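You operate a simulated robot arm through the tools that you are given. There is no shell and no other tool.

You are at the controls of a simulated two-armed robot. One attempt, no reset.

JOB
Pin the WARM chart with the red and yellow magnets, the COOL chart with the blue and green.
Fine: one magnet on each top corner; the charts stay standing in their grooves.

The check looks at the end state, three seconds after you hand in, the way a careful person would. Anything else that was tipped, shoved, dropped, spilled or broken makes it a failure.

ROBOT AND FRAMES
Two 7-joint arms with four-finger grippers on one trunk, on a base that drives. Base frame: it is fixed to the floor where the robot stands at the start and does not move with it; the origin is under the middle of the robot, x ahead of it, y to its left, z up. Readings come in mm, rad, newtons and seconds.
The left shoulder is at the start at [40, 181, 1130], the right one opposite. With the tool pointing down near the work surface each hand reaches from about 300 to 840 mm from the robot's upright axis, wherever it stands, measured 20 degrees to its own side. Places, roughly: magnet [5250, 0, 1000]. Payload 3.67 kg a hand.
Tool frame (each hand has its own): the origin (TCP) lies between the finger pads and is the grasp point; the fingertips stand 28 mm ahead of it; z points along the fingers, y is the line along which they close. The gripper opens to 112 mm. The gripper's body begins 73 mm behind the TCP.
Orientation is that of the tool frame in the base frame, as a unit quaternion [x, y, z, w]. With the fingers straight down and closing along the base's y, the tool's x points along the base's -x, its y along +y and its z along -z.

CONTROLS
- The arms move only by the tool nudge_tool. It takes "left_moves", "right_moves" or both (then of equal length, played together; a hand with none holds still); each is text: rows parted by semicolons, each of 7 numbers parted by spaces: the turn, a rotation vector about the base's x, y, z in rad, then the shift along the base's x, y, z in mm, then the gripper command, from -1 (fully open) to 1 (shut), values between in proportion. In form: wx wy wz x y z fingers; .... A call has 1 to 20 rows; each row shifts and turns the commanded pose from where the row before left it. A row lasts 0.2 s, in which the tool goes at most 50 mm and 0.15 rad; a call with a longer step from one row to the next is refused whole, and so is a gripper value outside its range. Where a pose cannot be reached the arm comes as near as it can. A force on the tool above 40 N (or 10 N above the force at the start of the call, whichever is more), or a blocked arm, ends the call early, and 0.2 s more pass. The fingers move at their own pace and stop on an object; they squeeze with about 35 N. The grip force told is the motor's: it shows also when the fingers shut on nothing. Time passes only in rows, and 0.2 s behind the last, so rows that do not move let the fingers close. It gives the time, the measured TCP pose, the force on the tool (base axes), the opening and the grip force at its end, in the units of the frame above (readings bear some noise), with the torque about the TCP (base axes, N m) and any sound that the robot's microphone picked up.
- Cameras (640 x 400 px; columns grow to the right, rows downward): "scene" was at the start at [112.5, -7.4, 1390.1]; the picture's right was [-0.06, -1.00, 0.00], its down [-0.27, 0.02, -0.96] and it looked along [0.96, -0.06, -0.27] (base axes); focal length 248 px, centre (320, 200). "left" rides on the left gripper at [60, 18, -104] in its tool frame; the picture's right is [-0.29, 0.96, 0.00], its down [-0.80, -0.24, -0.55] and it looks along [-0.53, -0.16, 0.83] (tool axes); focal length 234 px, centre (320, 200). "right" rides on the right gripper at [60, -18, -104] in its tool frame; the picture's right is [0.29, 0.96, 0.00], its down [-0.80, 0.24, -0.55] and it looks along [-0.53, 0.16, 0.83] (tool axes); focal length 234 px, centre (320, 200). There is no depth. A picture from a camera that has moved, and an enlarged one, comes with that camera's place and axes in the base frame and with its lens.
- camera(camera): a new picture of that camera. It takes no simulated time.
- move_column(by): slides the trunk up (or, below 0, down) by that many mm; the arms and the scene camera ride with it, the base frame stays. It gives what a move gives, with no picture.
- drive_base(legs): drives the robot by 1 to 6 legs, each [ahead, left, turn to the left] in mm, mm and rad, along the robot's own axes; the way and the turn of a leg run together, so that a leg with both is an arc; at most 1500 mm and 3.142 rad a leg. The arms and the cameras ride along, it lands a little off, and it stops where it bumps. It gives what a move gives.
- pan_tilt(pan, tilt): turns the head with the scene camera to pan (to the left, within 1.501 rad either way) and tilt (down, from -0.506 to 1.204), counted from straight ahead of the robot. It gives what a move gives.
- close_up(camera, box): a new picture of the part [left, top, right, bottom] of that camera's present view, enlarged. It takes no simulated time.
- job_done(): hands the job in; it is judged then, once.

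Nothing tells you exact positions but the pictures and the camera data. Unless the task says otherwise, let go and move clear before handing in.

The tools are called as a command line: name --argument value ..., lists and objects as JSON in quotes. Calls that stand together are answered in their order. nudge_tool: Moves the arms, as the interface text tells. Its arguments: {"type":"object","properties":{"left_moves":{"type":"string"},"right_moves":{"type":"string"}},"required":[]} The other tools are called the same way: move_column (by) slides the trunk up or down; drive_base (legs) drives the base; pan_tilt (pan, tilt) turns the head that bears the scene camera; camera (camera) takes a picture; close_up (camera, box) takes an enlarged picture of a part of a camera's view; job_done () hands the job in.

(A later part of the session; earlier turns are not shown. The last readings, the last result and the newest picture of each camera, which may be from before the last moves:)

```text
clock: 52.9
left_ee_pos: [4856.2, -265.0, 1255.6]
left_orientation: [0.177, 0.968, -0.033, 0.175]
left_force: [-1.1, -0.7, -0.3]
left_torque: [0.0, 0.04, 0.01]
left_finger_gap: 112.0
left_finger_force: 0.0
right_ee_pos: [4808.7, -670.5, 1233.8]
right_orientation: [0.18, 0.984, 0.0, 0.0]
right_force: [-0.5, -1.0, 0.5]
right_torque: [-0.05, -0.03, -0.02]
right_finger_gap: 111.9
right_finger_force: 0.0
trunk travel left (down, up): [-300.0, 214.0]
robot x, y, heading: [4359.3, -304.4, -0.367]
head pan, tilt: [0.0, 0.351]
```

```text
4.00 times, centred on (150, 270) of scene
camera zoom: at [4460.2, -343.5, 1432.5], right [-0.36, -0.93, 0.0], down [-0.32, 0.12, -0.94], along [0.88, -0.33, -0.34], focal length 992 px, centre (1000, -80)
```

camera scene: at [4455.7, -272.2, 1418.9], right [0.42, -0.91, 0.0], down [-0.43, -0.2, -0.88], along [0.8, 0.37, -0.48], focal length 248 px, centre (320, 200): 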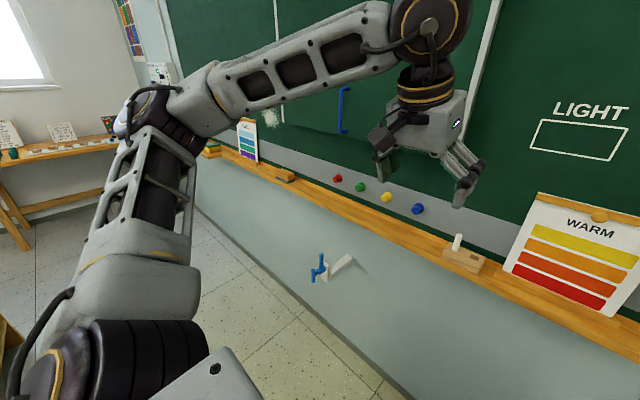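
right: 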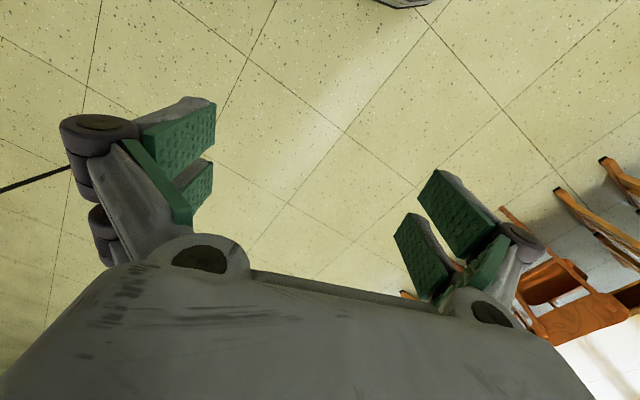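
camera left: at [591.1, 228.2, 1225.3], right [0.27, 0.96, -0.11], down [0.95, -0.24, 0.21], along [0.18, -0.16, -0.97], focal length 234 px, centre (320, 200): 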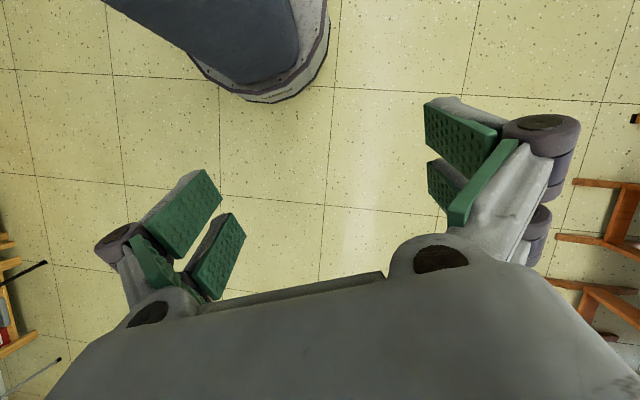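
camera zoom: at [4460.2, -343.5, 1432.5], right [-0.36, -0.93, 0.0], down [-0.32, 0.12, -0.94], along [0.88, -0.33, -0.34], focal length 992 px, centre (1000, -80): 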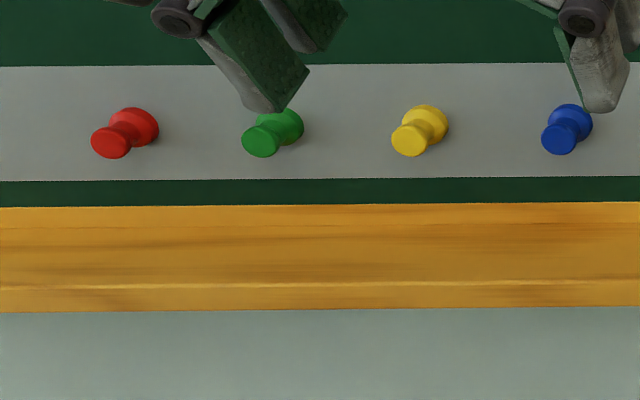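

The magnets are push-pin shaped (≈28 mm head, ≈33 mm base, ≈25 mm long) on the grey strip at z≈1010; the tray is about 95 mm deep at z≈930–950. I'll shift left to stand centred in front of the magnets, a bit closer, and square up.

drive_base --legs '[[90, 540, 0.015]]'

camera --camera "scene"

pan_tilt --pan 0.0 --tilt 0.75

camera --camera "scene"

camera --camera "left"

camera --camera "right"

```text
clock: 56.1
left_ee_pos: [5129.4, 213.2, 1253.3]
left_orientation: [0.169, 0.969, -0.032, 0.176]
left_force: [0.6, -0.5, 0.4]
left_torque: [-0.01, 0.02, 0.01]
left_finger_gap: 112.1
left_finger_force: 0.1
right_ee_pos: [5087.6, -193.1, 1233.7]
right_orientation: [0.171, 0.985, 0.0, 0.0]
right_force: [-0.3, 0.6, 0.4]
right_torque: [-0.04, -0.01, -0.01]
right_finger_gap: 112.0
right_finger_force: 0.1
trunk travel left (down, up): [-300.0, 214.0]
robot x, y, heading: [4627.9, 169.8, -0.343]
head pan, tilt: [0.0, 0.351]
```

```text
taken
camera scene: at [4733.3, 128.0, 1432.5], right [-0.34, -0.94, 0.0], down [-0.32, 0.12, -0.94], along [0.88, -0.32, -0.34], focal length 248 px, centre (320, 200)
```

scene: 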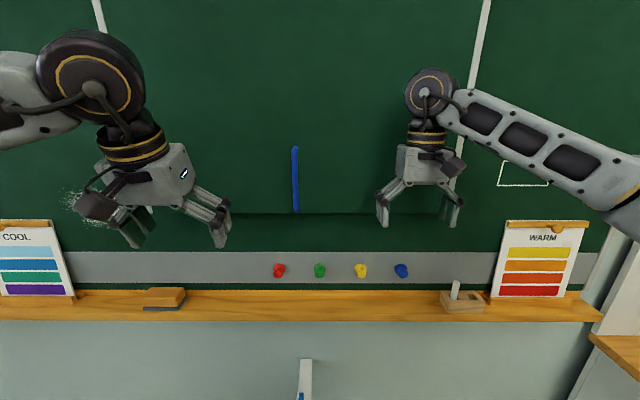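

```text
clock: 57.0
left_ee_pos: [5127.9, 213.1, 1253.8]
left_orientation: [0.168, 0.969, -0.03, 0.176]
left_force: [-0.1, -0.2, -0.2]
left_torque: [0.0, 0.01, -0.02]
left_finger_gap: 111.9
left_finger_force: 0.1
right_ee_pos: [5088.1, -193.4, 1234.0]
right_orientation: [0.171, 0.985, 0.0, 0.0]
right_force: [-0.1, 0.2, 0.2]
right_torque: [0.01, -0.02, 0.02]
right_finger_gap: 111.9
right_finger_force: 0.0
trunk travel left (down, up): [-300.0, 214.0]
robot x, y, heading: [4628.5, 171.7, -0.342]
head pan, tilt: [0.0, 0.75]
```

```text
taken
camera scene: at [4723.6, 131.4, 1397.0], right [-0.34, -0.94, 0.0], down [-0.64, 0.23, -0.73], along [0.69, -0.25, -0.68], focal length 248 px, centre (320, 200)
```

scene: 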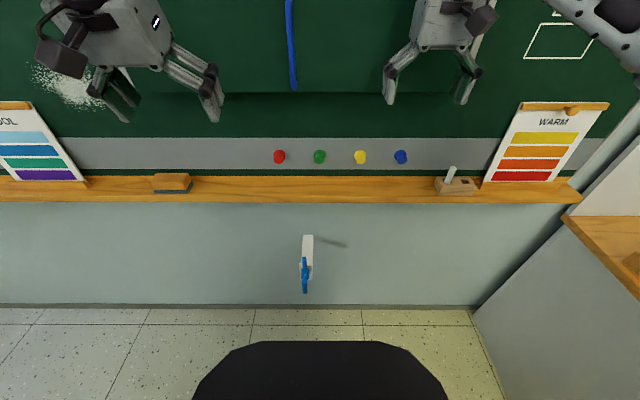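

```text
taken
camera left: at [5048.8, 261.8, 1329.2], right [0.58, 0.81, 0.1], down [0.44, -0.41, 0.8], along [0.69, -0.42, -0.59], focal length 234 px, centre (320, 200)
```

left: 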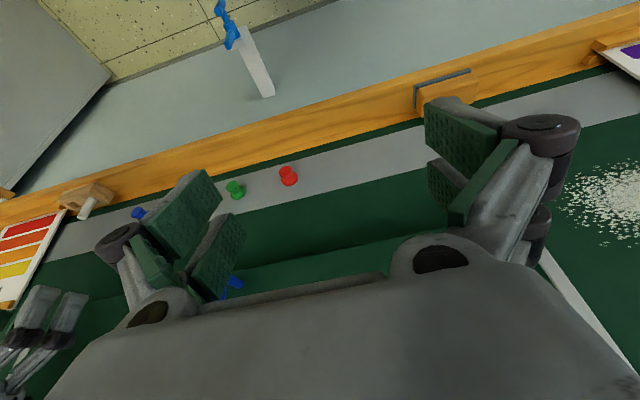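

```text
taken
camera right: at [5024.2, -189.4, 1337.2], right [0.05, 1.0, 0.0], down [0.83, -0.04, 0.55], along [0.55, -0.03, -0.83], focal length 234 px, centre (320, 200)
```

right: 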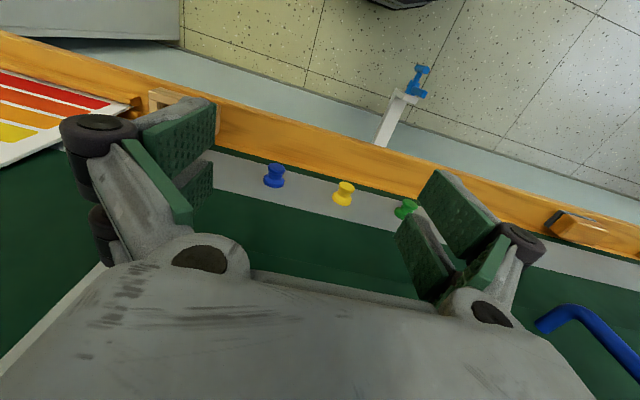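

I'm squared up with the magnets: the board plane is about 685 mm ahead of my axis, magnets at z≈1020, spaced ≈109 mm. Now I'll pitch both hands so the fingers point forward and 30° down, staying clear of the board.

nudge_tool --right_moves "-0.0509 -0.1411 0 0 0 0 -1; -0.0509 -0.1411 0 0 0 0 -1; -0.0509 -0.1411 0 0 0 0 -1; -0.0509 -0.1411 0 0 0 0 -1; -0.0509 -0.1411 0 0 0 0 -1; -0.0509 -0.1411 0 0 0 0 -1; -0.0509 -0.1411 0 0 0 0 -1" --left_moves "-0.0334 -0.0927 0 0 0 0 -1; -0.0334 -0.0927 0 0 0 0 -1; -0.0334 -0.0927 0 0 0 0 -1; -0.0334 -0.0927 0 0 0 0 -1; -0.0334 -0.0927 0 0 0 0 -1; -0.0334 -0.0927 0 0 0 0 -1; -0.0334 -0.0927 0 0 0 0 -1"

camera --camera "right"

camera --camera "left"

camera --camera "scene"

```text
clock: 58.6
left_ee_pos: [5130.9, 210.3, 1256.6]
left_orientation: [0.148, 0.853, -0.087, 0.494]
left_force: [-0.2, -0.1, -0.4]
left_torque: [-0.02, 0.04, -0.02]
left_finger_gap: 112.0
left_finger_force: 0.1
left hand out of reach, approached as far as the arm can: row 7
right_ee_pos: [5088.1, -192.9, 1233.8]
right_orientation: [0.148, 0.852, -0.087, 0.495]
right_force: [0.3, -0.1, 0.6]
right_torque: [0.01, 0.05, 0.03]
right_finger_gap: 112.1
right_finger_force: 0.0
trunk travel left (down, up): [-300.0, 214.0]
robot x, y, heading: [4626.9, 167.3, -0.347]
head pan, tilt: [0.0, 0.75]
```

```text
taken
camera right: at [4968.6, -168.4, 1232.9], right [0.19, 0.95, -0.25], down [0.0, 0.26, 0.97], along [0.98, -0.18, 0.05], focal length 234 px, centre (320, 200)
```

right: 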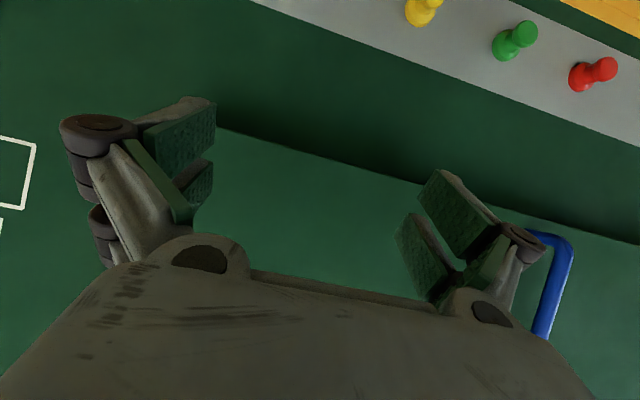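

```text
taken
camera left: at [5024.8, 268.7, 1255.6], right [0.46, 0.85, 0.25], down [-0.16, -0.2, 0.97], along [0.87, -0.48, 0.05], focal length 234 px, centre (320, 200)
```

left: 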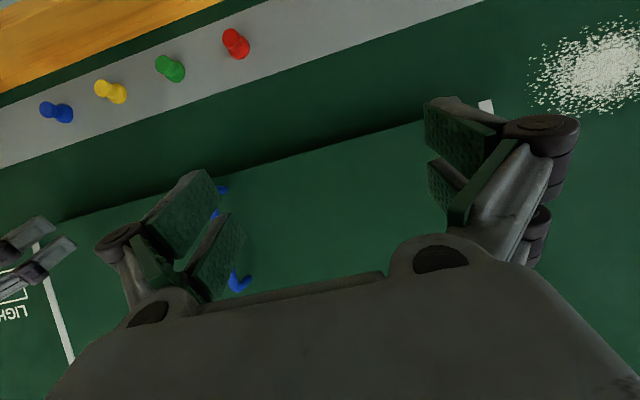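

```text
taken
camera scene: at [4723.1, 131.5, 1396.9], right [-0.34, -0.94, 0.0], down [-0.64, 0.23, -0.73], along [0.69, -0.25, -0.68], focal length 248 px, centre (320, 200)
```

scene: 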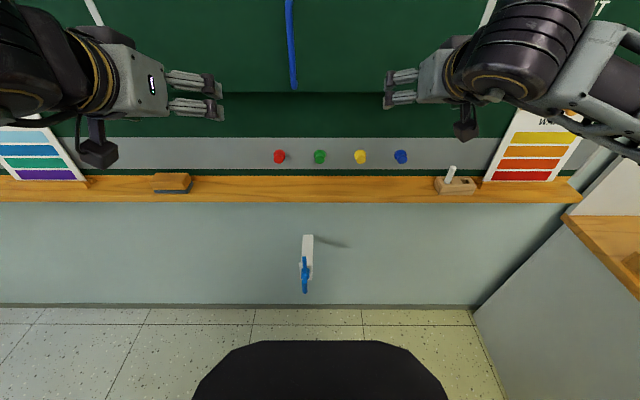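

Triangulating from both hand cameras: magnets are in line at z≈1021, red/green/yellow spaced ≈110 mm, and wall heading ≈ −0.35 rad; the board surface is at about 684 mm ahead. I'll bring the right hand to a standoff in front of yellow and the left in front of red.

nudge_tool --right_moves "0 0 0 5.1 11.65 -34 0; 0 0 0 5.1 11.65 -34 0; 0 0 0 5.1 11.65 -34 0; 0 0 0 5.1 11.65 -34 0; 0 0 0 5.1 11.65 -34 0; 0 0 0 5.1 11.65 -34 0" --left_moves "0 0 0 10.2 -20.75 -37.8 0; 0 0 0 10.2 -20.75 -37.8 0; 0 0 0 10.2 -20.75 -37.8 0; 0 0 0 10.2 -20.75 -37.8 0; 0 0 0 10.2 -20.75 -37.8 0; 0 0 0 10.2 -20.75 -37.8 0"

camera --camera "right"

camera --camera "left"

camera --camera "scene"

```text
clock: 60.0
left_ee_pos: [5198.1, 84.5, 1030.3]
left_orientation: [0.15, 0.853, -0.088, 0.493]
left_force: [0.5, 0.3, -0.5]
left_torque: [0.01, -0.03, 0.01]
left_finger_gap: 56.1
left_finger_force: 0.1
left hand out of reach, approached as far as the arm can: row 1
right_ee_pos: [5121.6, -122.3, 1025.6]
right_orientation: [0.147, 0.853, -0.086, 0.493]
right_force: [0.7, 0.5, -0.6]
right_torque: [-0.01, 0.02, 0.0]
right_finger_gap: 56.0
right_finger_force: 0.0
trunk travel left (down, up): [-300.0, 214.0]
robot x, y, heading: [4628.2, 163.4, -0.345]
head pan, tilt: [0.0, 0.75]
```

```text
taken
camera right: at [5001.4, -98.4, 1026.0], right [0.19, 0.95, -0.25], down [0.0, 0.26, 0.97], along [0.98, -0.18, 0.04], focal length 234 px, centre (320, 200)
```

right: 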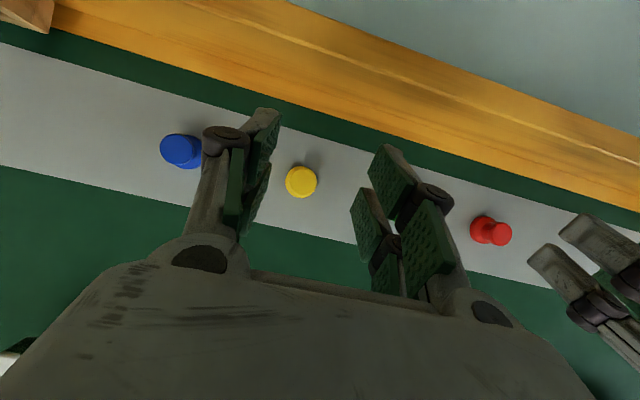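

```text
taken
camera left: at [5093.0, 141.7, 1029.3], right [0.46, 0.85, 0.25], down [-0.16, -0.2, 0.97], along [0.87, -0.48, 0.05], focal length 234 px, centre (320, 200)
```

left: 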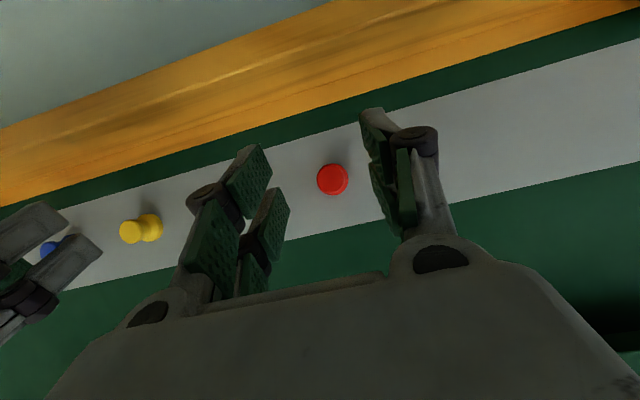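

```text
taken
camera scene: at [4725.0, 130.9, 1396.8], right [-0.34, -0.94, 0.0], down [-0.64, 0.23, -0.73], along [0.69, -0.25, -0.68], focal length 248 px, centre (320, 200)
```

scene: 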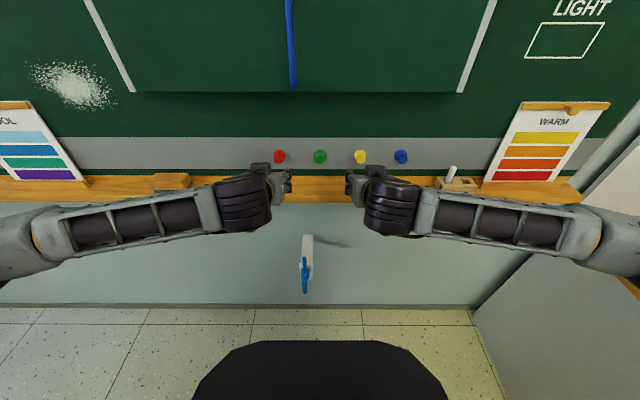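

Both hands are lined up: yellow and red are centred between the open fingers. I'll advance 60 mm toward the board with small corrections and re-check.

nudge_tool --right_moves "0 0 0 27.7 -11.5 3 0; 0 0 0 27.7 -11.5 3 0" --left_moves "0 0 0 28.2 -10.3 1 0; 0 0 0 28.2 -10.3 1 0"

camera --camera "right"

camera --camera "left"

close_up --camera "scene" --box '[220, 120, 440, 258]'

```text
clock: 60.6
left_ee_pos: [5253.1, 66.3, 1032.0]
left_orientation: [0.148, 0.853, -0.086, 0.493]
left_force: [0.4, -0.1, 0.1]
left_torque: [0.02, 0.03, 0.0]
left_finger_gap: 55.9
left_finger_force: 0.1
right_ee_pos: [5174.8, -144.1, 1034.9]
right_orientation: [0.148, 0.853, -0.087, 0.493]
right_force: [0.5, 0.6, -0.2]
right_torque: [0.01, 0.03, -0.01]
right_finger_gap: 55.9
right_finger_force: 0.1
trunk travel left (down, up): [-300.0, 214.0]
robot x, y, heading: [4626.3, 169.1, -0.337]
head pan, tilt: [0.0, 0.75]
```

```text
taken
camera right: at [5055.0, -120.5, 1034.3], right [0.19, 0.95, -0.25], down [0.0, 0.26, 0.97], along [0.98, -0.18, 0.04], focal length 234 px, centre (320, 200)
```

right: 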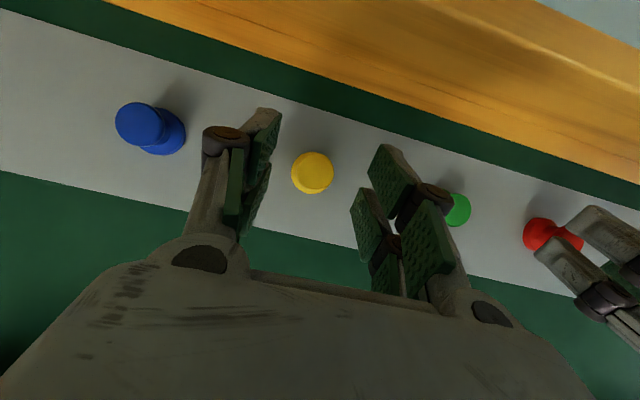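

```text
taken
camera left: at [5148.5, 123.8, 1030.9], right [0.46, 0.85, 0.25], down [-0.16, -0.2, 0.97], along [0.87, -0.48, 0.04], focal length 234 px, centre (320, 200)
```

left: 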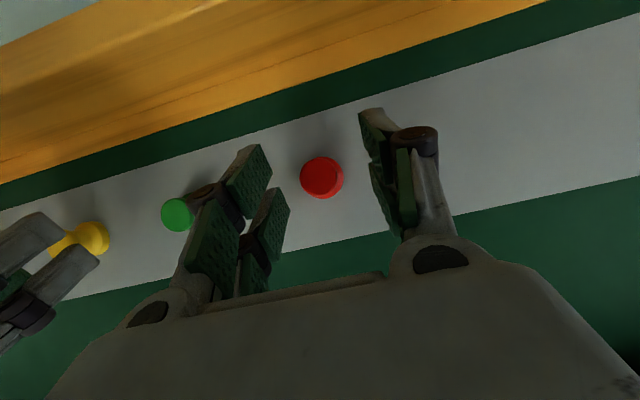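

```text
2.90 times, centred on (330, 189) of scene
camera zoom: at [4724.6, 131.2, 1396.8], right [-0.34, -0.94, 0.0], down [-0.64, 0.23, -0.73], along [0.69, -0.25, -0.68], focal length 719 px, centre (291, 232)
```

zoom: 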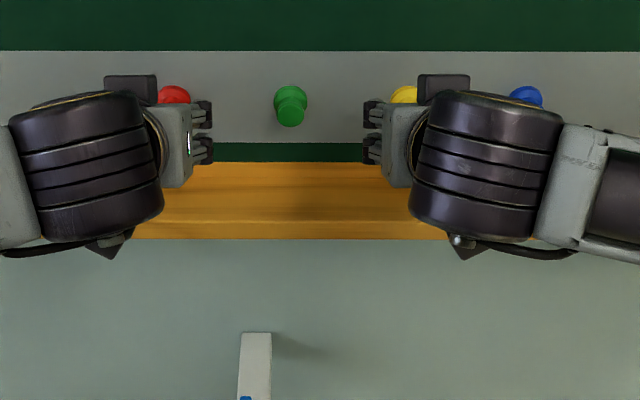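

Alignment is within 2 mm for both. I'll advance the last ~26 mm in two small rows, watching the forces.

nudge_tool --right_moves "0 0 0 12.4 -5.3 -0.5 0; 0 0 0 12.5 -5.4 -0.5 0; 0 0 0 0 0 0 0" --left_moves "0 0 0 11.4 -5.1 0.7 0; 0 0 0 11.5 -5.2 0.8 0; 0 0 0 0 0 0 0"

camera --camera "right"

camera --camera "left"

```text
clock: 61.4
left_ee_pos: [5275.0, 53.7, 1035.8]
left_orientation: [0.149, 0.853, -0.087, 0.493]
left_force: [0.0, 0.4, -0.3]
left_torque: [-0.02, 0.03, 0.0]
left_finger_gap: 56.2
left_finger_force: 0.1
right_ee_pos: [5198.8, -155.8, 1033.7]
right_orientation: [0.148, 0.852, -0.088, 0.494]
right_force: [0.1, 1.0, -0.6]
right_torque: [0.02, 0.0, -0.02]
right_finger_gap: 56.2
right_finger_force: 0.0
trunk travel left (down, up): [-300.0, 214.0]
robot x, y, heading: [4628.3, 166.6, -0.339]
head pan, tilt: [0.0, 0.75]
```

```text
taken
camera right: at [5078.4, -132.2, 1033.1], right [0.19, 0.95, -0.25], down [0.0, 0.26, 0.97], along [0.98, -0.18, 0.05], focal length 234 px, centre (320, 200)
```

right: 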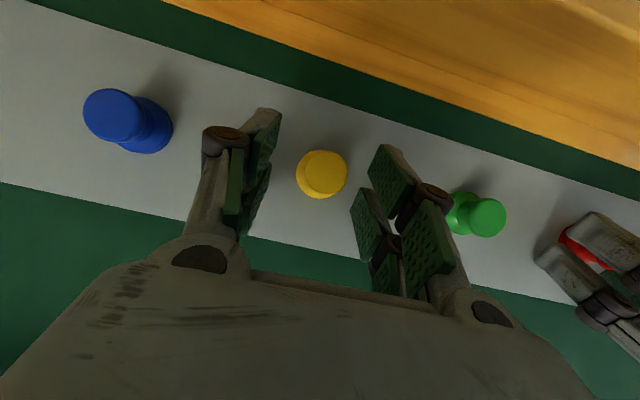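

```text
taken
camera left: at [5170.0, 112.1, 1034.4], right [0.46, 0.85, 0.25], down [-0.16, -0.2, 0.97], along [0.87, -0.49, 0.05], focal length 234 px, centre (320, 200)
```

left: 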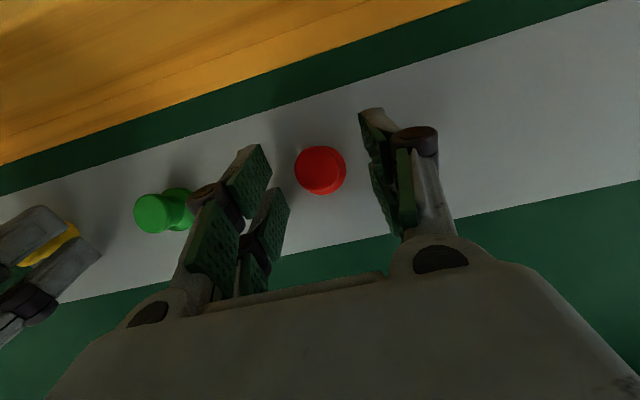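

close_up --camera "right" --box '[240, 120, 400, 220]'

close_up --camera "left" --box '[240, 120, 400, 220]'

close_up --camera "right" --box '[420, 160, 580, 260]'

```text
4.00 times, centred on (320, 170) of right
camera zoom: at [5078.4, -132.2, 1033.1], right [0.19, 0.95, -0.25], down [0.0, 0.26, 0.97], along [0.98, -0.18, 0.05], focal length 937 px, centre (320, 320)
```

zoom: 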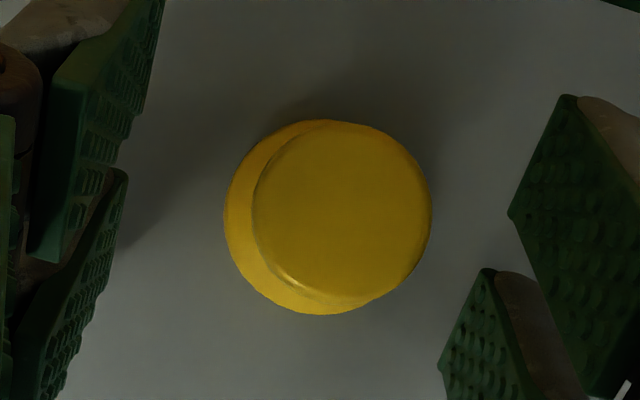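

```text
4.00 times, centred on (320, 170) of left
camera zoom: at [5170.0, 112.1, 1034.4], right [0.46, 0.85, 0.25], down [-0.16, -0.2, 0.97], along [0.87, -0.49, 0.05], focal length 937 px, centre (320, 320)
```

zoom: 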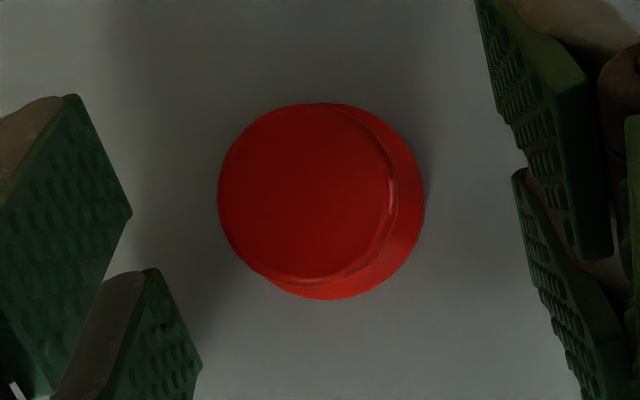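

```text
4.00 times, centred on (500, 210) of right
camera zoom: at [5078.4, -132.2, 1033.1], right [0.19, 0.95, -0.25], down [0.0, 0.26, 0.97], along [0.98, -0.18, 0.05], focal length 937 px, centre (-400, 160)
```

zoom: 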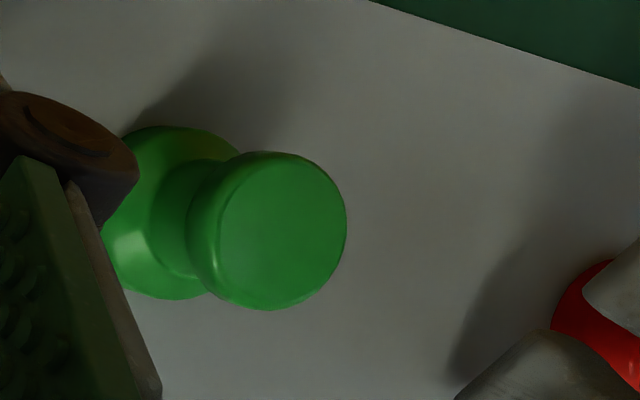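

The fingertips straddle both knobs with no contact. I'll fine-tune the height by a few mm and close both grippers.

nudge_tool --right_moves "0 0 0 0.3 2 -4 0; 0 0 0 0 0 0 0.5; 0 0 0 0 0 0 1; 0 0 0 0 0 0 1; 0 0 0 0 0 0 1" --left_moves "0 0 0 0 -0.3 -5.5 0; 0 0 0 0 0 0 0.5; 0 0 0 0 0 0 1; 0 0 0 0 0 0 1; 0 0 0 0 0 0 1"

close_up --camera "right" --box '[200, 80, 440, 230]'

close_up --camera "left" --box '[200, 80, 440, 230]'

```text
clock: 62.6
left_ee_pos: [5274.8, 54.9, 1030.4]
left_orientation: [0.149, 0.852, -0.088, 0.494]
left_force: [-5.2, 1.3, 1.8]
left_torque: [-0.06, -0.08, -0.01]
left_finger_gap: 21.3
left_finger_force: 35.0
right_ee_pos: [5198.6, -153.9, 1030.5]
right_orientation: [0.148, 0.852, -0.086, 0.494]
right_force: [-3.2, 0.7, -0.2]
right_torque: [-0.04, -0.06, -0.03]
right_finger_gap: 21.3
right_finger_force: 35.0
trunk travel left (down, up): [-300.0, 214.0]
robot x, y, heading: [4627.2, 168.3, -0.347]
head pan, tilt: [0.0, 0.75]
```

```text
2.67 times, centred on (320, 155) of right
camera zoom: at [5078.6, -129.2, 1029.9], right [0.19, 0.95, -0.25], down [0.0, 0.26, 0.97], along [0.98, -0.18, 0.05], focal length 624 px, centre (320, 320)
```

zoom: 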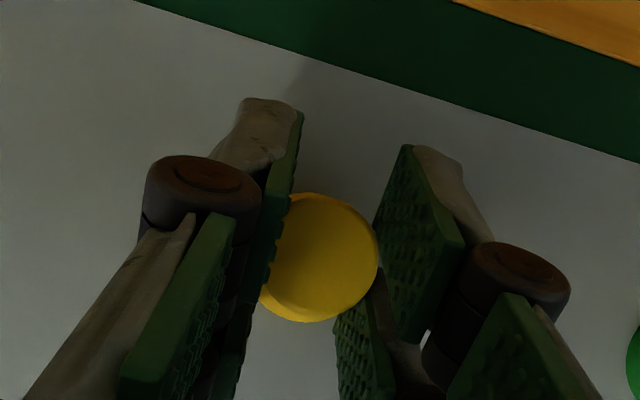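

```text
2.67 times, centred on (320, 155) of left
camera zoom: at [5169.0, 112.5, 1029.0], right [0.46, 0.85, 0.25], down [-0.16, -0.2, 0.97], along [0.87, -0.49, 0.05], focal length 624 px, centre (320, 320)
```

zoom: 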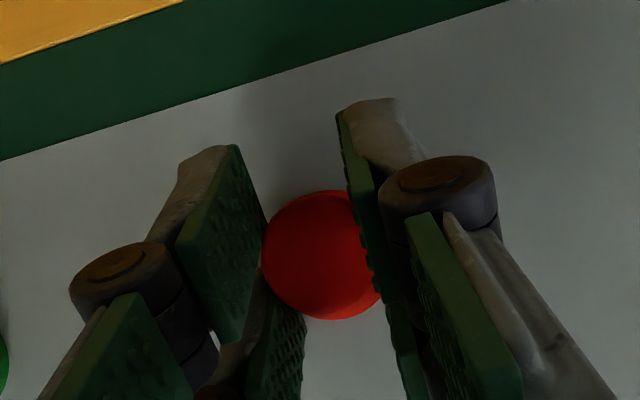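

Both grippers hold their magnets (21 mm gap, 35 N). I'll pull straight back from the board.

nudge_tool --right_moves "0 0 0 -9.4 3.4 0 1; 0 0 0 -9.4 3.4 0 1; 0 0 0 -18.8 6.9 0 1; 0 0 0 -18.8 6.9 0 1; 0 0 0 -18.8 6.9 0 1; 0 0 0 0 0 0 1" --left_moves "0 0 0 -9.4 3.4 0 1; 0 0 0 -9.4 3.4 0 1; 0 0 0 -18.8 6.9 0 1; 0 0 0 -18.8 6.9 0 1; 0 0 0 -18.8 6.9 0 1; 0 0 0 0 0 0 1"

camera --camera "right"

camera --camera "left"

camera --camera "scene"

```text
clock: 64.0
left_ee_pos: [5202.0, 80.2, 1029.9]
left_orientation: [0.149, 0.852, -0.087, 0.494]
left_force: [0.3, 0.3, 0.5]
left_torque: [-0.03, 0.01, 0.01]
left_finger_gap: 21.0
left_finger_force: 34.7
right_ee_pos: [5122.0, -127.1, 1028.1]
right_orientation: [0.149, 0.853, -0.088, 0.493]
right_force: [0.7, 1.1, -1.0]
right_torque: [0.03, 0.0, 0.0]
right_finger_gap: 21.2
right_finger_force: 34.9
trunk travel left (down, up): [-300.0, 214.0]
robot x, y, heading: [4627.0, 169.4, -0.339]
head pan, tilt: [0.0, 0.75]
```

```text
taken
camera right: at [5003.1, -102.6, 1028.7], right [0.19, 0.95, -0.25], down [0.0, 0.26, 0.97], along [0.98, -0.18, 0.04], focal length 234 px, centre (320, 200)
```

right: 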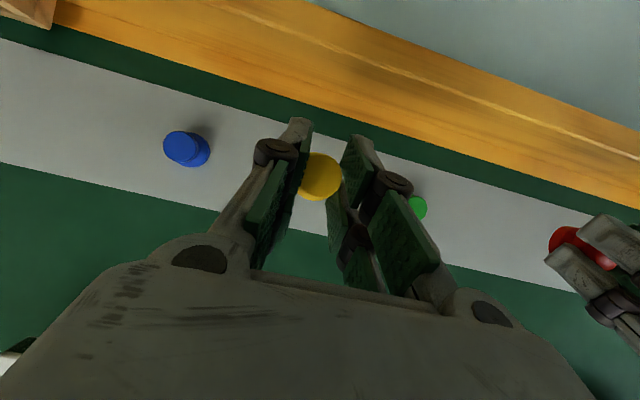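

```text
taken
camera left: at [5096.5, 138.1, 1028.9], right [0.46, 0.85, 0.25], down [-0.16, -0.2, 0.97], along [0.87, -0.48, 0.04], focal length 234 px, centre (320, 200)
```

left: 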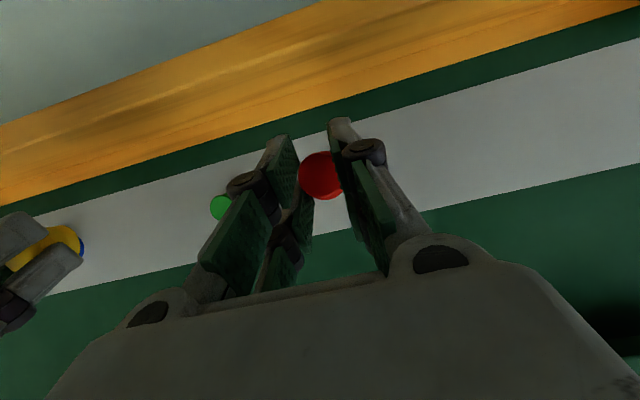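

```text
taken
camera scene: at [4724.5, 131.2, 1396.8], right [-0.34, -0.94, 0.0], down [-0.64, 0.23, -0.73], along [0.69, -0.25, -0.68], focal length 248 px, centre (320, 200)
```

scene: 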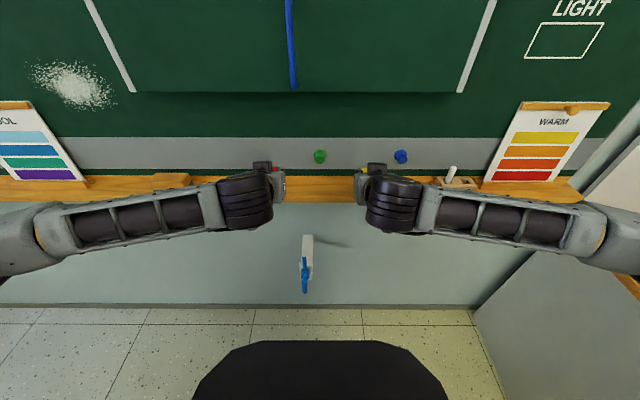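

Both magnets came off cleanly. I'll raise the column so the hands are at chart-top height, back off slightly and drive right to a spot facing the WARM chart, staying clear of the paint table.

drive_base --legs '[[-40, 0, 0]]'

move_column --by 125

drive_base --legs '[[0, -410, 0]]'

camera --camera "scene"

camera --camera "right"

camera --camera "left"

```text
clock: 64.9
left_ee_pos: [5164.5, 92.0, 1031.2]
left_orientation: [0.15, 0.853, -0.088, 0.493]
left_force: [0.4, -0.2, 0.1]
left_torque: [0.01, 0.02, 0.01]
left_finger_gap: 20.8
left_finger_force: 34.9
right_ee_pos: [5086.0, -112.2, 1027.8]
right_orientation: [0.148, 0.853, -0.087, 0.493]
right_force: [-0.5, -0.1, 0.1]
right_torque: [-0.02, 0.01, 0.02]
right_finger_gap: 21.4
right_finger_force: 34.8
trunk travel left (down, up): [-300.0, 214.0]
robot x, y, heading: [4588.9, 181.8, -0.346]
head pan, tilt: [0.0, 0.75]
```

```text
clock: 66.4
left_ee_pos: [5163.7, 94.5, 1156.6]
left_orientation: [0.148, 0.853, -0.086, 0.493]
left_force: [-0.7, 0.2, -0.4]
left_torque: [0.01, -0.01, 0.03]
left_finger_gap: 21.1
left_finger_force: 35.2
right_ee_pos: [5085.8, -113.5, 1153.0]
right_orientation: [0.149, 0.853, -0.088, 0.493]
right_force: [-0.6, -0.2, -0.7]
right_torque: [0.03, 0.0, -0.04]
right_finger_gap: 19.9
right_finger_force: 35.3
trunk travel left (down, up): [-425.0, 89.0]
robot x, y, heading: [4588.9, 182.8, -0.345]
head pan, tilt: [0.0, 0.75]
```

```text
clock: 69.0
left_ee_pos: [5026.0, -287.5, 1155.8]
left_orientation: [0.149, 0.852, -0.088, 0.494]
left_force: [0.9, 0.3, -0.4]
left_torque: [0.02, 0.01, 0.04]
left_finger_gap: 21.0
left_finger_force: 34.6
right_ee_pos: [4948.8, -493.8, 1154.7]
right_orientation: [0.147, 0.852, -0.087, 0.494]
right_force: [-0.3, 0.4, -0.7]
right_torque: [-0.02, 0.01, -0.01]
right_finger_gap: 20.1
right_finger_force: 35.1
trunk travel left (down, up): [-425.0, 89.0]
robot x, y, heading: [4455.6, -200.1, -0.345]
head pan, tilt: [0.0, 0.75]
```

```text
taken
camera scene: at [4549.6, -235.9, 1522.1], right [-0.34, -0.94, 0.0], down [-0.64, 0.23, -0.73], along [0.69, -0.25, -0.68], focal length 248 px, centre (320, 200)
```

scene: 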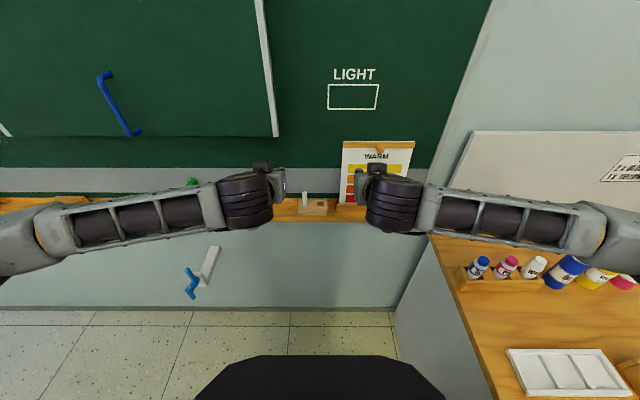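

```text
taken
camera right: at [4828.4, -470.1, 1154.3], right [0.19, 0.95, -0.25], down [0.0, 0.26, 0.97], along [0.98, -0.18, 0.05], focal length 234 px, centre (320, 200)
```

right: 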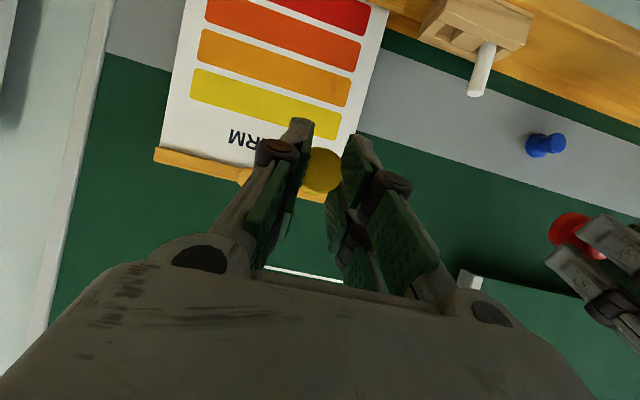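

```text
taken
camera left: at [4921.9, -229.6, 1154.5], right [0.46, 0.85, 0.25], down [-0.16, -0.2, 0.97], along [0.87, -0.49, 0.05], focal length 234 px, centre (320, 200)
```

left: 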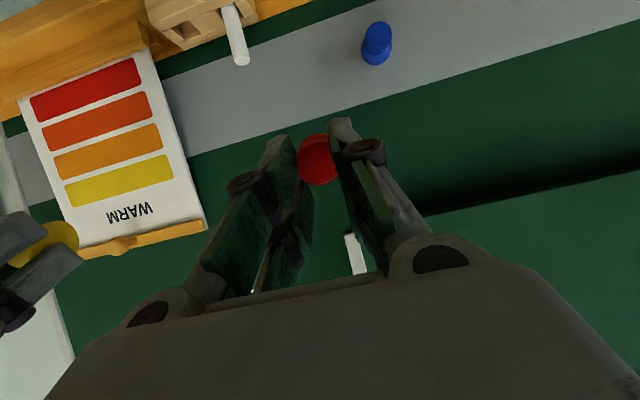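

close_up --camera "left" --box '[60, 160, 220, 260]'

close_up --camera "right" --box '[140, 110, 340, 235]'

close_up --camera "scene" --box '[320, 110, 440, 185]'

```text
4.00 times, centred on (140, 210) of left
camera zoom: at [4921.9, -229.6, 1154.5], right [0.46, 0.85, 0.25], down [-0.16, -0.2, 0.97], along [0.87, -0.49, 0.05], focal length 937 px, centre (1040, 160)
```

zoom: 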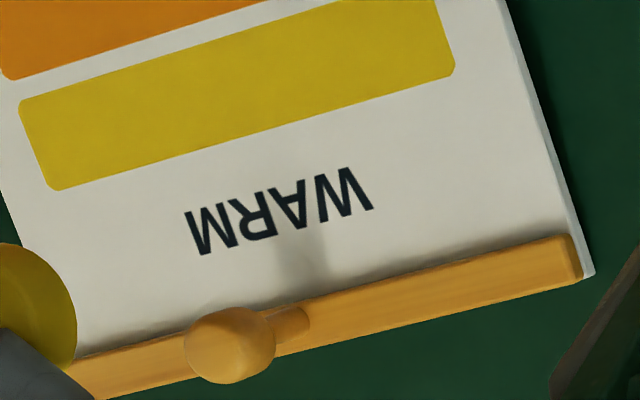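

```text
3.20 times, centred on (240, 172) of right
camera zoom: at [4828.4, -470.1, 1154.3], right [0.19, 0.95, -0.25], down [0.0, 0.26, 0.97], along [0.98, -0.18, 0.05], focal length 749 px, centre (576, 288)
```

zoom: 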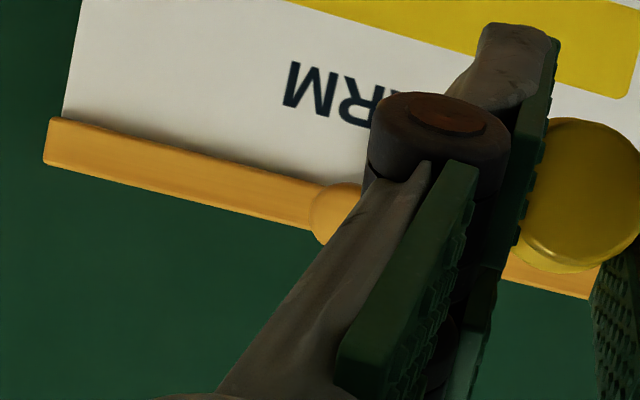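

```text
5.33 times, centred on (380, 148) of scene
camera zoom: at [4549.6, -235.9, 1522.1], right [-0.34, -0.94, 0.0], down [-0.64, 0.23, -0.73], along [0.69, -0.25, -0.68], focal length 1322 px, centre (0, 480)
```

zoom: 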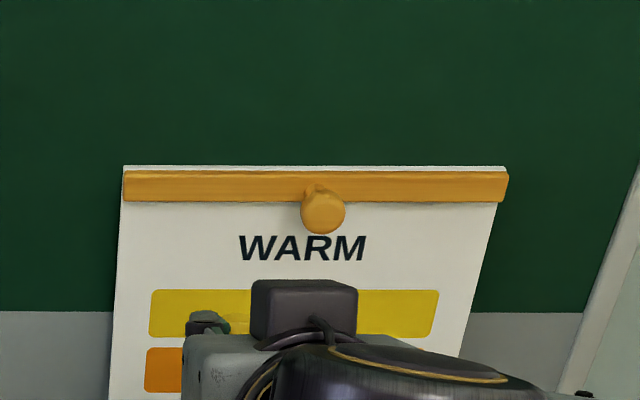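

The WARM chart leans back about 8° with its top at the board; corners at b≈1077 and 1278, top z≈1170, and it has a protruding wooden rail with a knob along the top edge. So the magnets belong on the white corner areas just below the rail. I'll move the right hand (yellow) in front of the right corner, pitched to match the lean, keeping a safe standoff.

nudge_tool --right_moves "0.012 0.0329 0 -1.7 -35.3 -3.4 1; 0.012 0.0329 0 -1.7 -35.3 -3.4 1; 0.012 0.0329 0 -1.7 -35.3 -3.4 1; 0.012 0.0329 0 -1.7 -35.3 -3.4 1; 0 0 0 0 0 0 1"

camera --camera "right"

camera --camera "left"

camera --camera "scene"

```text
clock: 70.2
left_ee_pos: [5026.7, -287.5, 1156.6]
left_orientation: [0.149, 0.852, -0.087, 0.494]
left_force: [-0.7, 0.0, 0.6]
left_torque: [-0.02, -0.05, 0.0]
left_finger_gap: 21.3
left_finger_force: 35.0
right_ee_pos: [4941.9, -637.2, 1143.6]
right_orientation: [0.154, 0.886, -0.076, 0.432]
right_force: [0.3, -0.4, -0.2]
right_torque: [0.01, 0.05, -0.02]
right_finger_gap: 20.0
right_finger_force: 35.0
trunk travel left (down, up): [-425.0, 89.0]
robot x, y, heading: [4451.4, -198.6, -0.348]
head pan, tilt: [0.0, 0.75]
```

```text
taken
camera right: at [4822.4, -612.9, 1159.4], right [0.16, 0.96, -0.23], down [0.13, 0.21, 0.97], along [0.98, -0.18, -0.09], focal length 234 px, centre (320, 200)
```

right: 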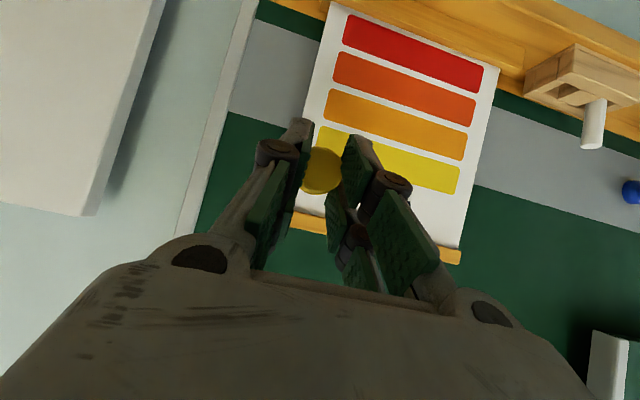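

```text
taken
camera left: at [4922.0, -229.7, 1154.4], right [0.46, 0.85, 0.25], down [-0.16, -0.2, 0.97], along [0.87, -0.49, 0.05], focal length 234 px, centre (320, 200)
```

left: 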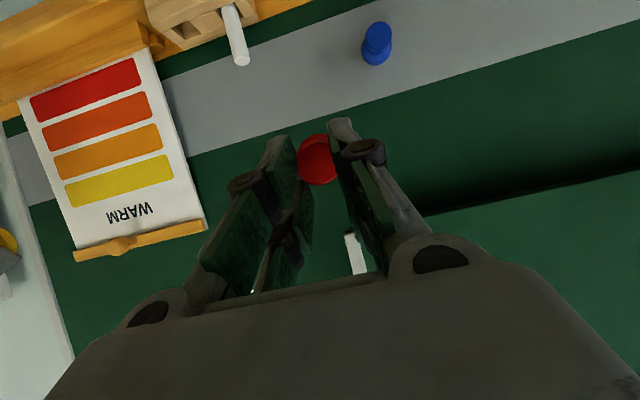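

```text
taken
camera scene: at [4549.7, -236.0, 1522.1], right [-0.34, -0.94, 0.0], down [-0.64, 0.23, -0.73], along [0.69, -0.25, -0.68], focal length 248 px, centre (320, 200)
```

scene: 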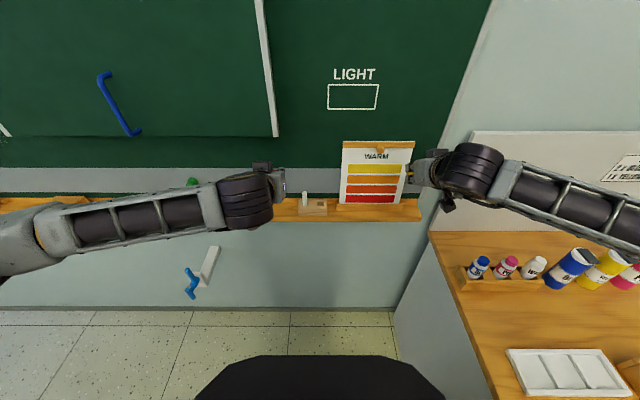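

nudge_tool --right_moves "0 0 0 21.1 -6.1 -1 1; 0 0 0 21.2 -6.2 -1 1; 0 0 0 0 0 0 1"

camera --camera "right"

close_up --camera "left" --box '[0, 150, 240, 300]'

close_up --camera "scene" --box '[320, 120, 480, 220]'

```text
clock: 71.0
left_ee_pos: [5026.4, -288.1, 1155.8]
left_orientation: [0.148, 0.853, -0.086, 0.493]
left_force: [-0.4, -0.3, 0.2]
left_torque: [-0.02, -0.02, 0.03]
left_finger_gap: 20.9
left_finger_force: 35.2
right_ee_pos: [4983.6, -649.3, 1141.7]
right_orientation: [0.154, 0.885, -0.076, 0.432]
right_force: [-0.4, 0.1, -0.4]
right_torque: [0.01, -0.03, -0.01]
right_finger_gap: 20.0
right_finger_force: 35.3
trunk travel left (down, up): [-425.0, 89.0]
robot x, y, heading: [4448.2, -199.6, -0.343]
head pan, tilt: [0.0, 0.75]
```

```text
taken
camera right: at [4863.6, -625.6, 1157.6], right [0.16, 0.96, -0.23], down [0.13, 0.21, 0.97], along [0.98, -0.18, -0.09], focal length 234 px, centre (320, 200)
```

right: 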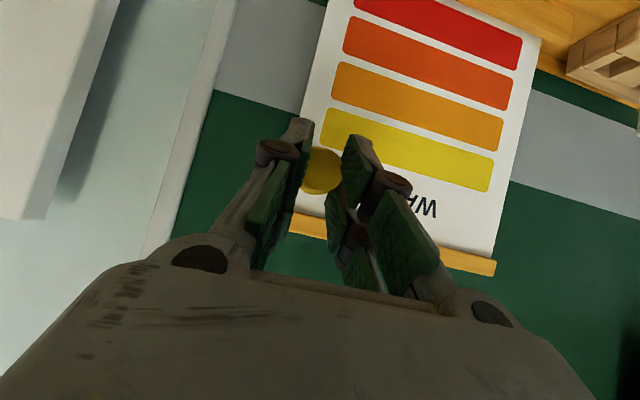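

```text
2.67 times, centred on (120, 225) of left
camera zoom: at [4921.0, -230.1, 1154.8], right [0.46, 0.85, 0.25], down [-0.16, -0.2, 0.97], along [0.87, -0.49, 0.05], focal length 624 px, centre (853, 133)
```

zoom: 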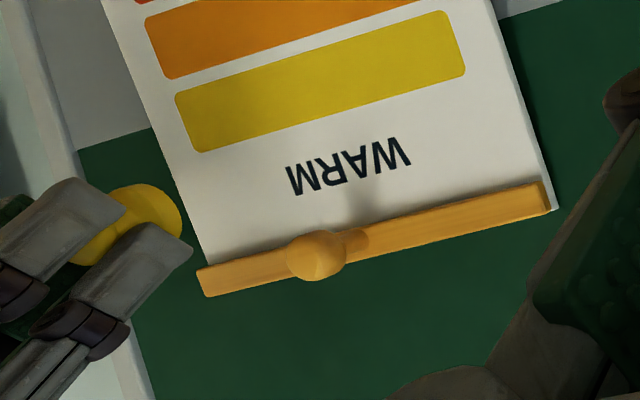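

```text
4.00 times, centred on (400, 170) of scene
camera zoom: at [4548.3, -236.6, 1522.2], right [-0.34, -0.94, 0.0], down [-0.64, 0.23, -0.73], along [0.69, -0.25, -0.68], focal length 992 px, centre (0, 320)
```

zoom: 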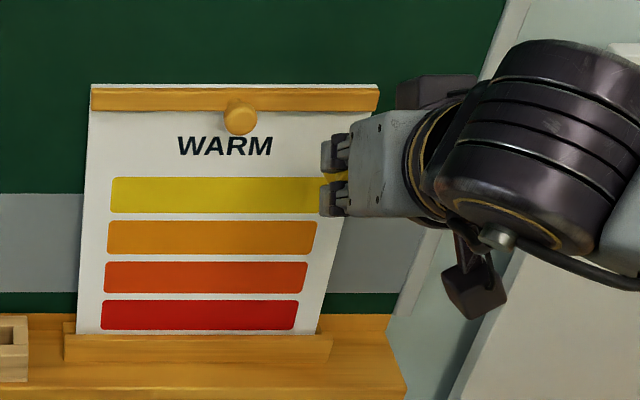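

close_up --camera "right" --box '[240, 90, 400, 190]'

close_up --camera "right" --box '[260, 180, 420, 280]'

close_up --camera "right" --box '[400, 180, 560, 280]'

```text
4.00 times, centred on (320, 140) of right
camera zoom: at [4863.6, -625.6, 1157.6], right [0.16, 0.96, -0.23], down [0.13, 0.21, 0.97], along [0.98, -0.18, -0.09], focal length 937 px, centre (320, 440)
```

zoom: 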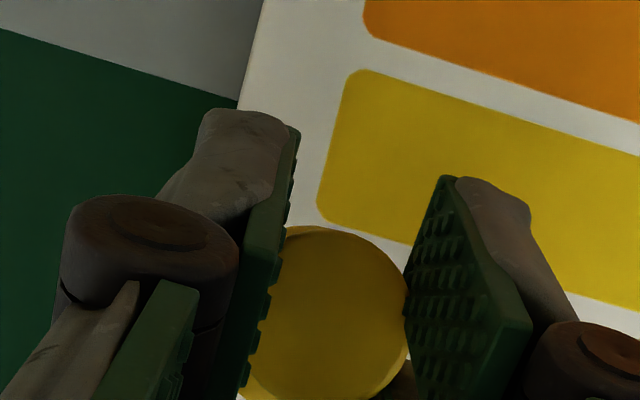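

```text
4.00 times, centred on (340, 230) of right
camera zoom: at [4863.6, -625.6, 1157.6], right [0.16, 0.96, -0.23], down [0.13, 0.21, 0.97], along [0.98, -0.18, -0.09], focal length 937 px, centre (240, 80)
```

zoom: 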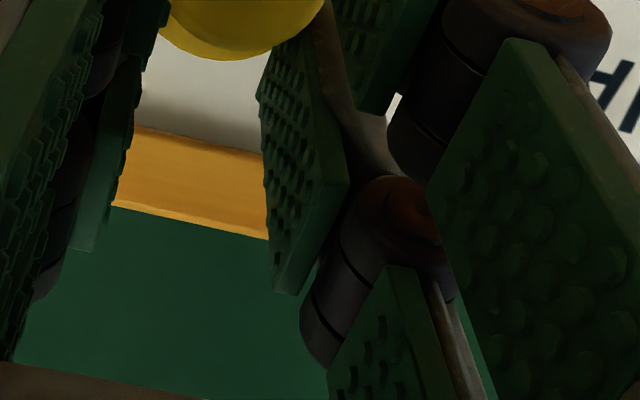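

```text
4.00 times, centred on (480, 230) of right
camera zoom: at [4863.6, -625.6, 1157.6], right [0.16, 0.96, -0.23], down [0.13, 0.21, 0.97], along [0.98, -0.18, -0.09], focal length 937 px, centre (-320, 80)
```

zoom: 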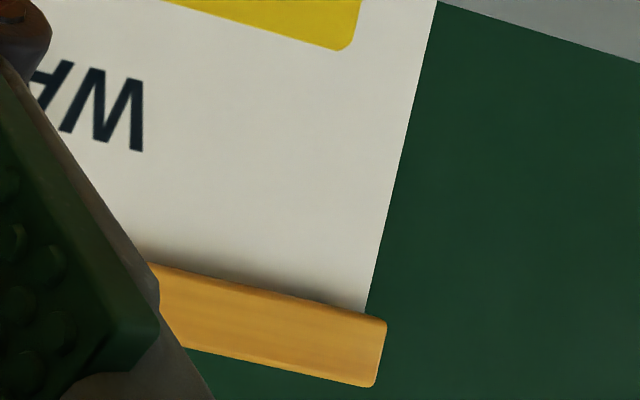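

The rail bottom is at z≈1154 (6 mm proud), the chart leans only ≈4°, and yellow is at 20 mm from the right edge. I'll reduce the pitch slightly and creep forward toward contact.

nudge_tool --right_moves "-0.0206 -0.0564 0 5.6 -2 2 1; 0 0 0 5.7 -2.1 0 1; 0 0 0 0 0 0 1"

close_up --camera "left" --box '[0, 150, 160, 250]'

close_up --camera "right" --box '[240, 120, 400, 220]'

```text
clock: 71.8
left_ee_pos: [5027.1, -288.6, 1155.1]
left_orientation: [0.148, 0.853, -0.087, 0.493]
left_force: [-1.2, -0.3, -0.2]
left_torque: [-0.04, 0.0, 0.02]
left_finger_gap: 21.1
left_finger_force: 34.8
right_ee_pos: [4995.5, -651.8, 1141.1]
right_orientation: [0.152, 0.872, -0.081, 0.458]
right_force: [-0.5, 1.2, -0.3]
right_torque: [0.01, -0.02, -0.02]
right_finger_gap: 20.0
right_finger_force: 34.6
trunk travel left (down, up): [-425.0, 89.0]
robot x, y, heading: [4453.7, -199.3, -0.351]
head pan, tilt: [0.0, 0.75]
```

```text
4.00 times, centred on (80, 200) of left
camera zoom: at [4921.8, -230.1, 1154.5], right [0.46, 0.85, 0.25], down [-0.16, -0.2, 0.97], along [0.87, -0.49, 0.05], focal length 937 px, centre (1280, 200)
```

zoom: 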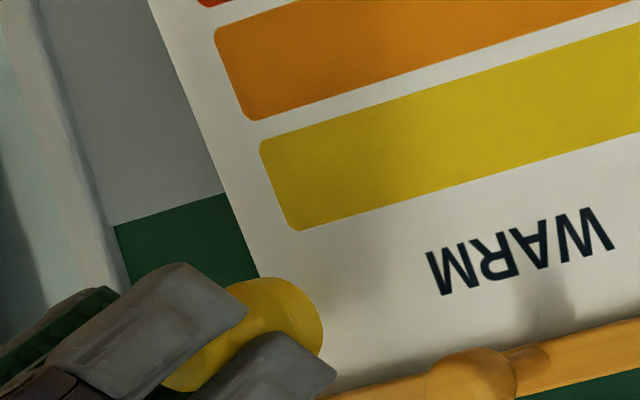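

```text
4.00 times, centred on (320, 170) of right
camera zoom: at [4874.9, -628.4, 1150.9], right [0.17, 0.96, -0.24], down [0.08, 0.23, 0.97], along [0.98, -0.18, -0.03], focal length 937 px, centre (320, 320)
```

zoom: 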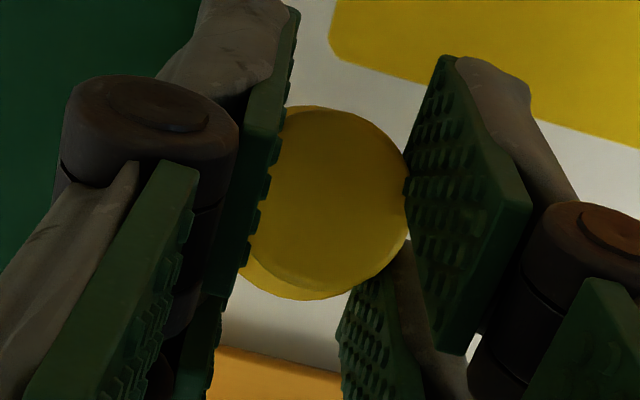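

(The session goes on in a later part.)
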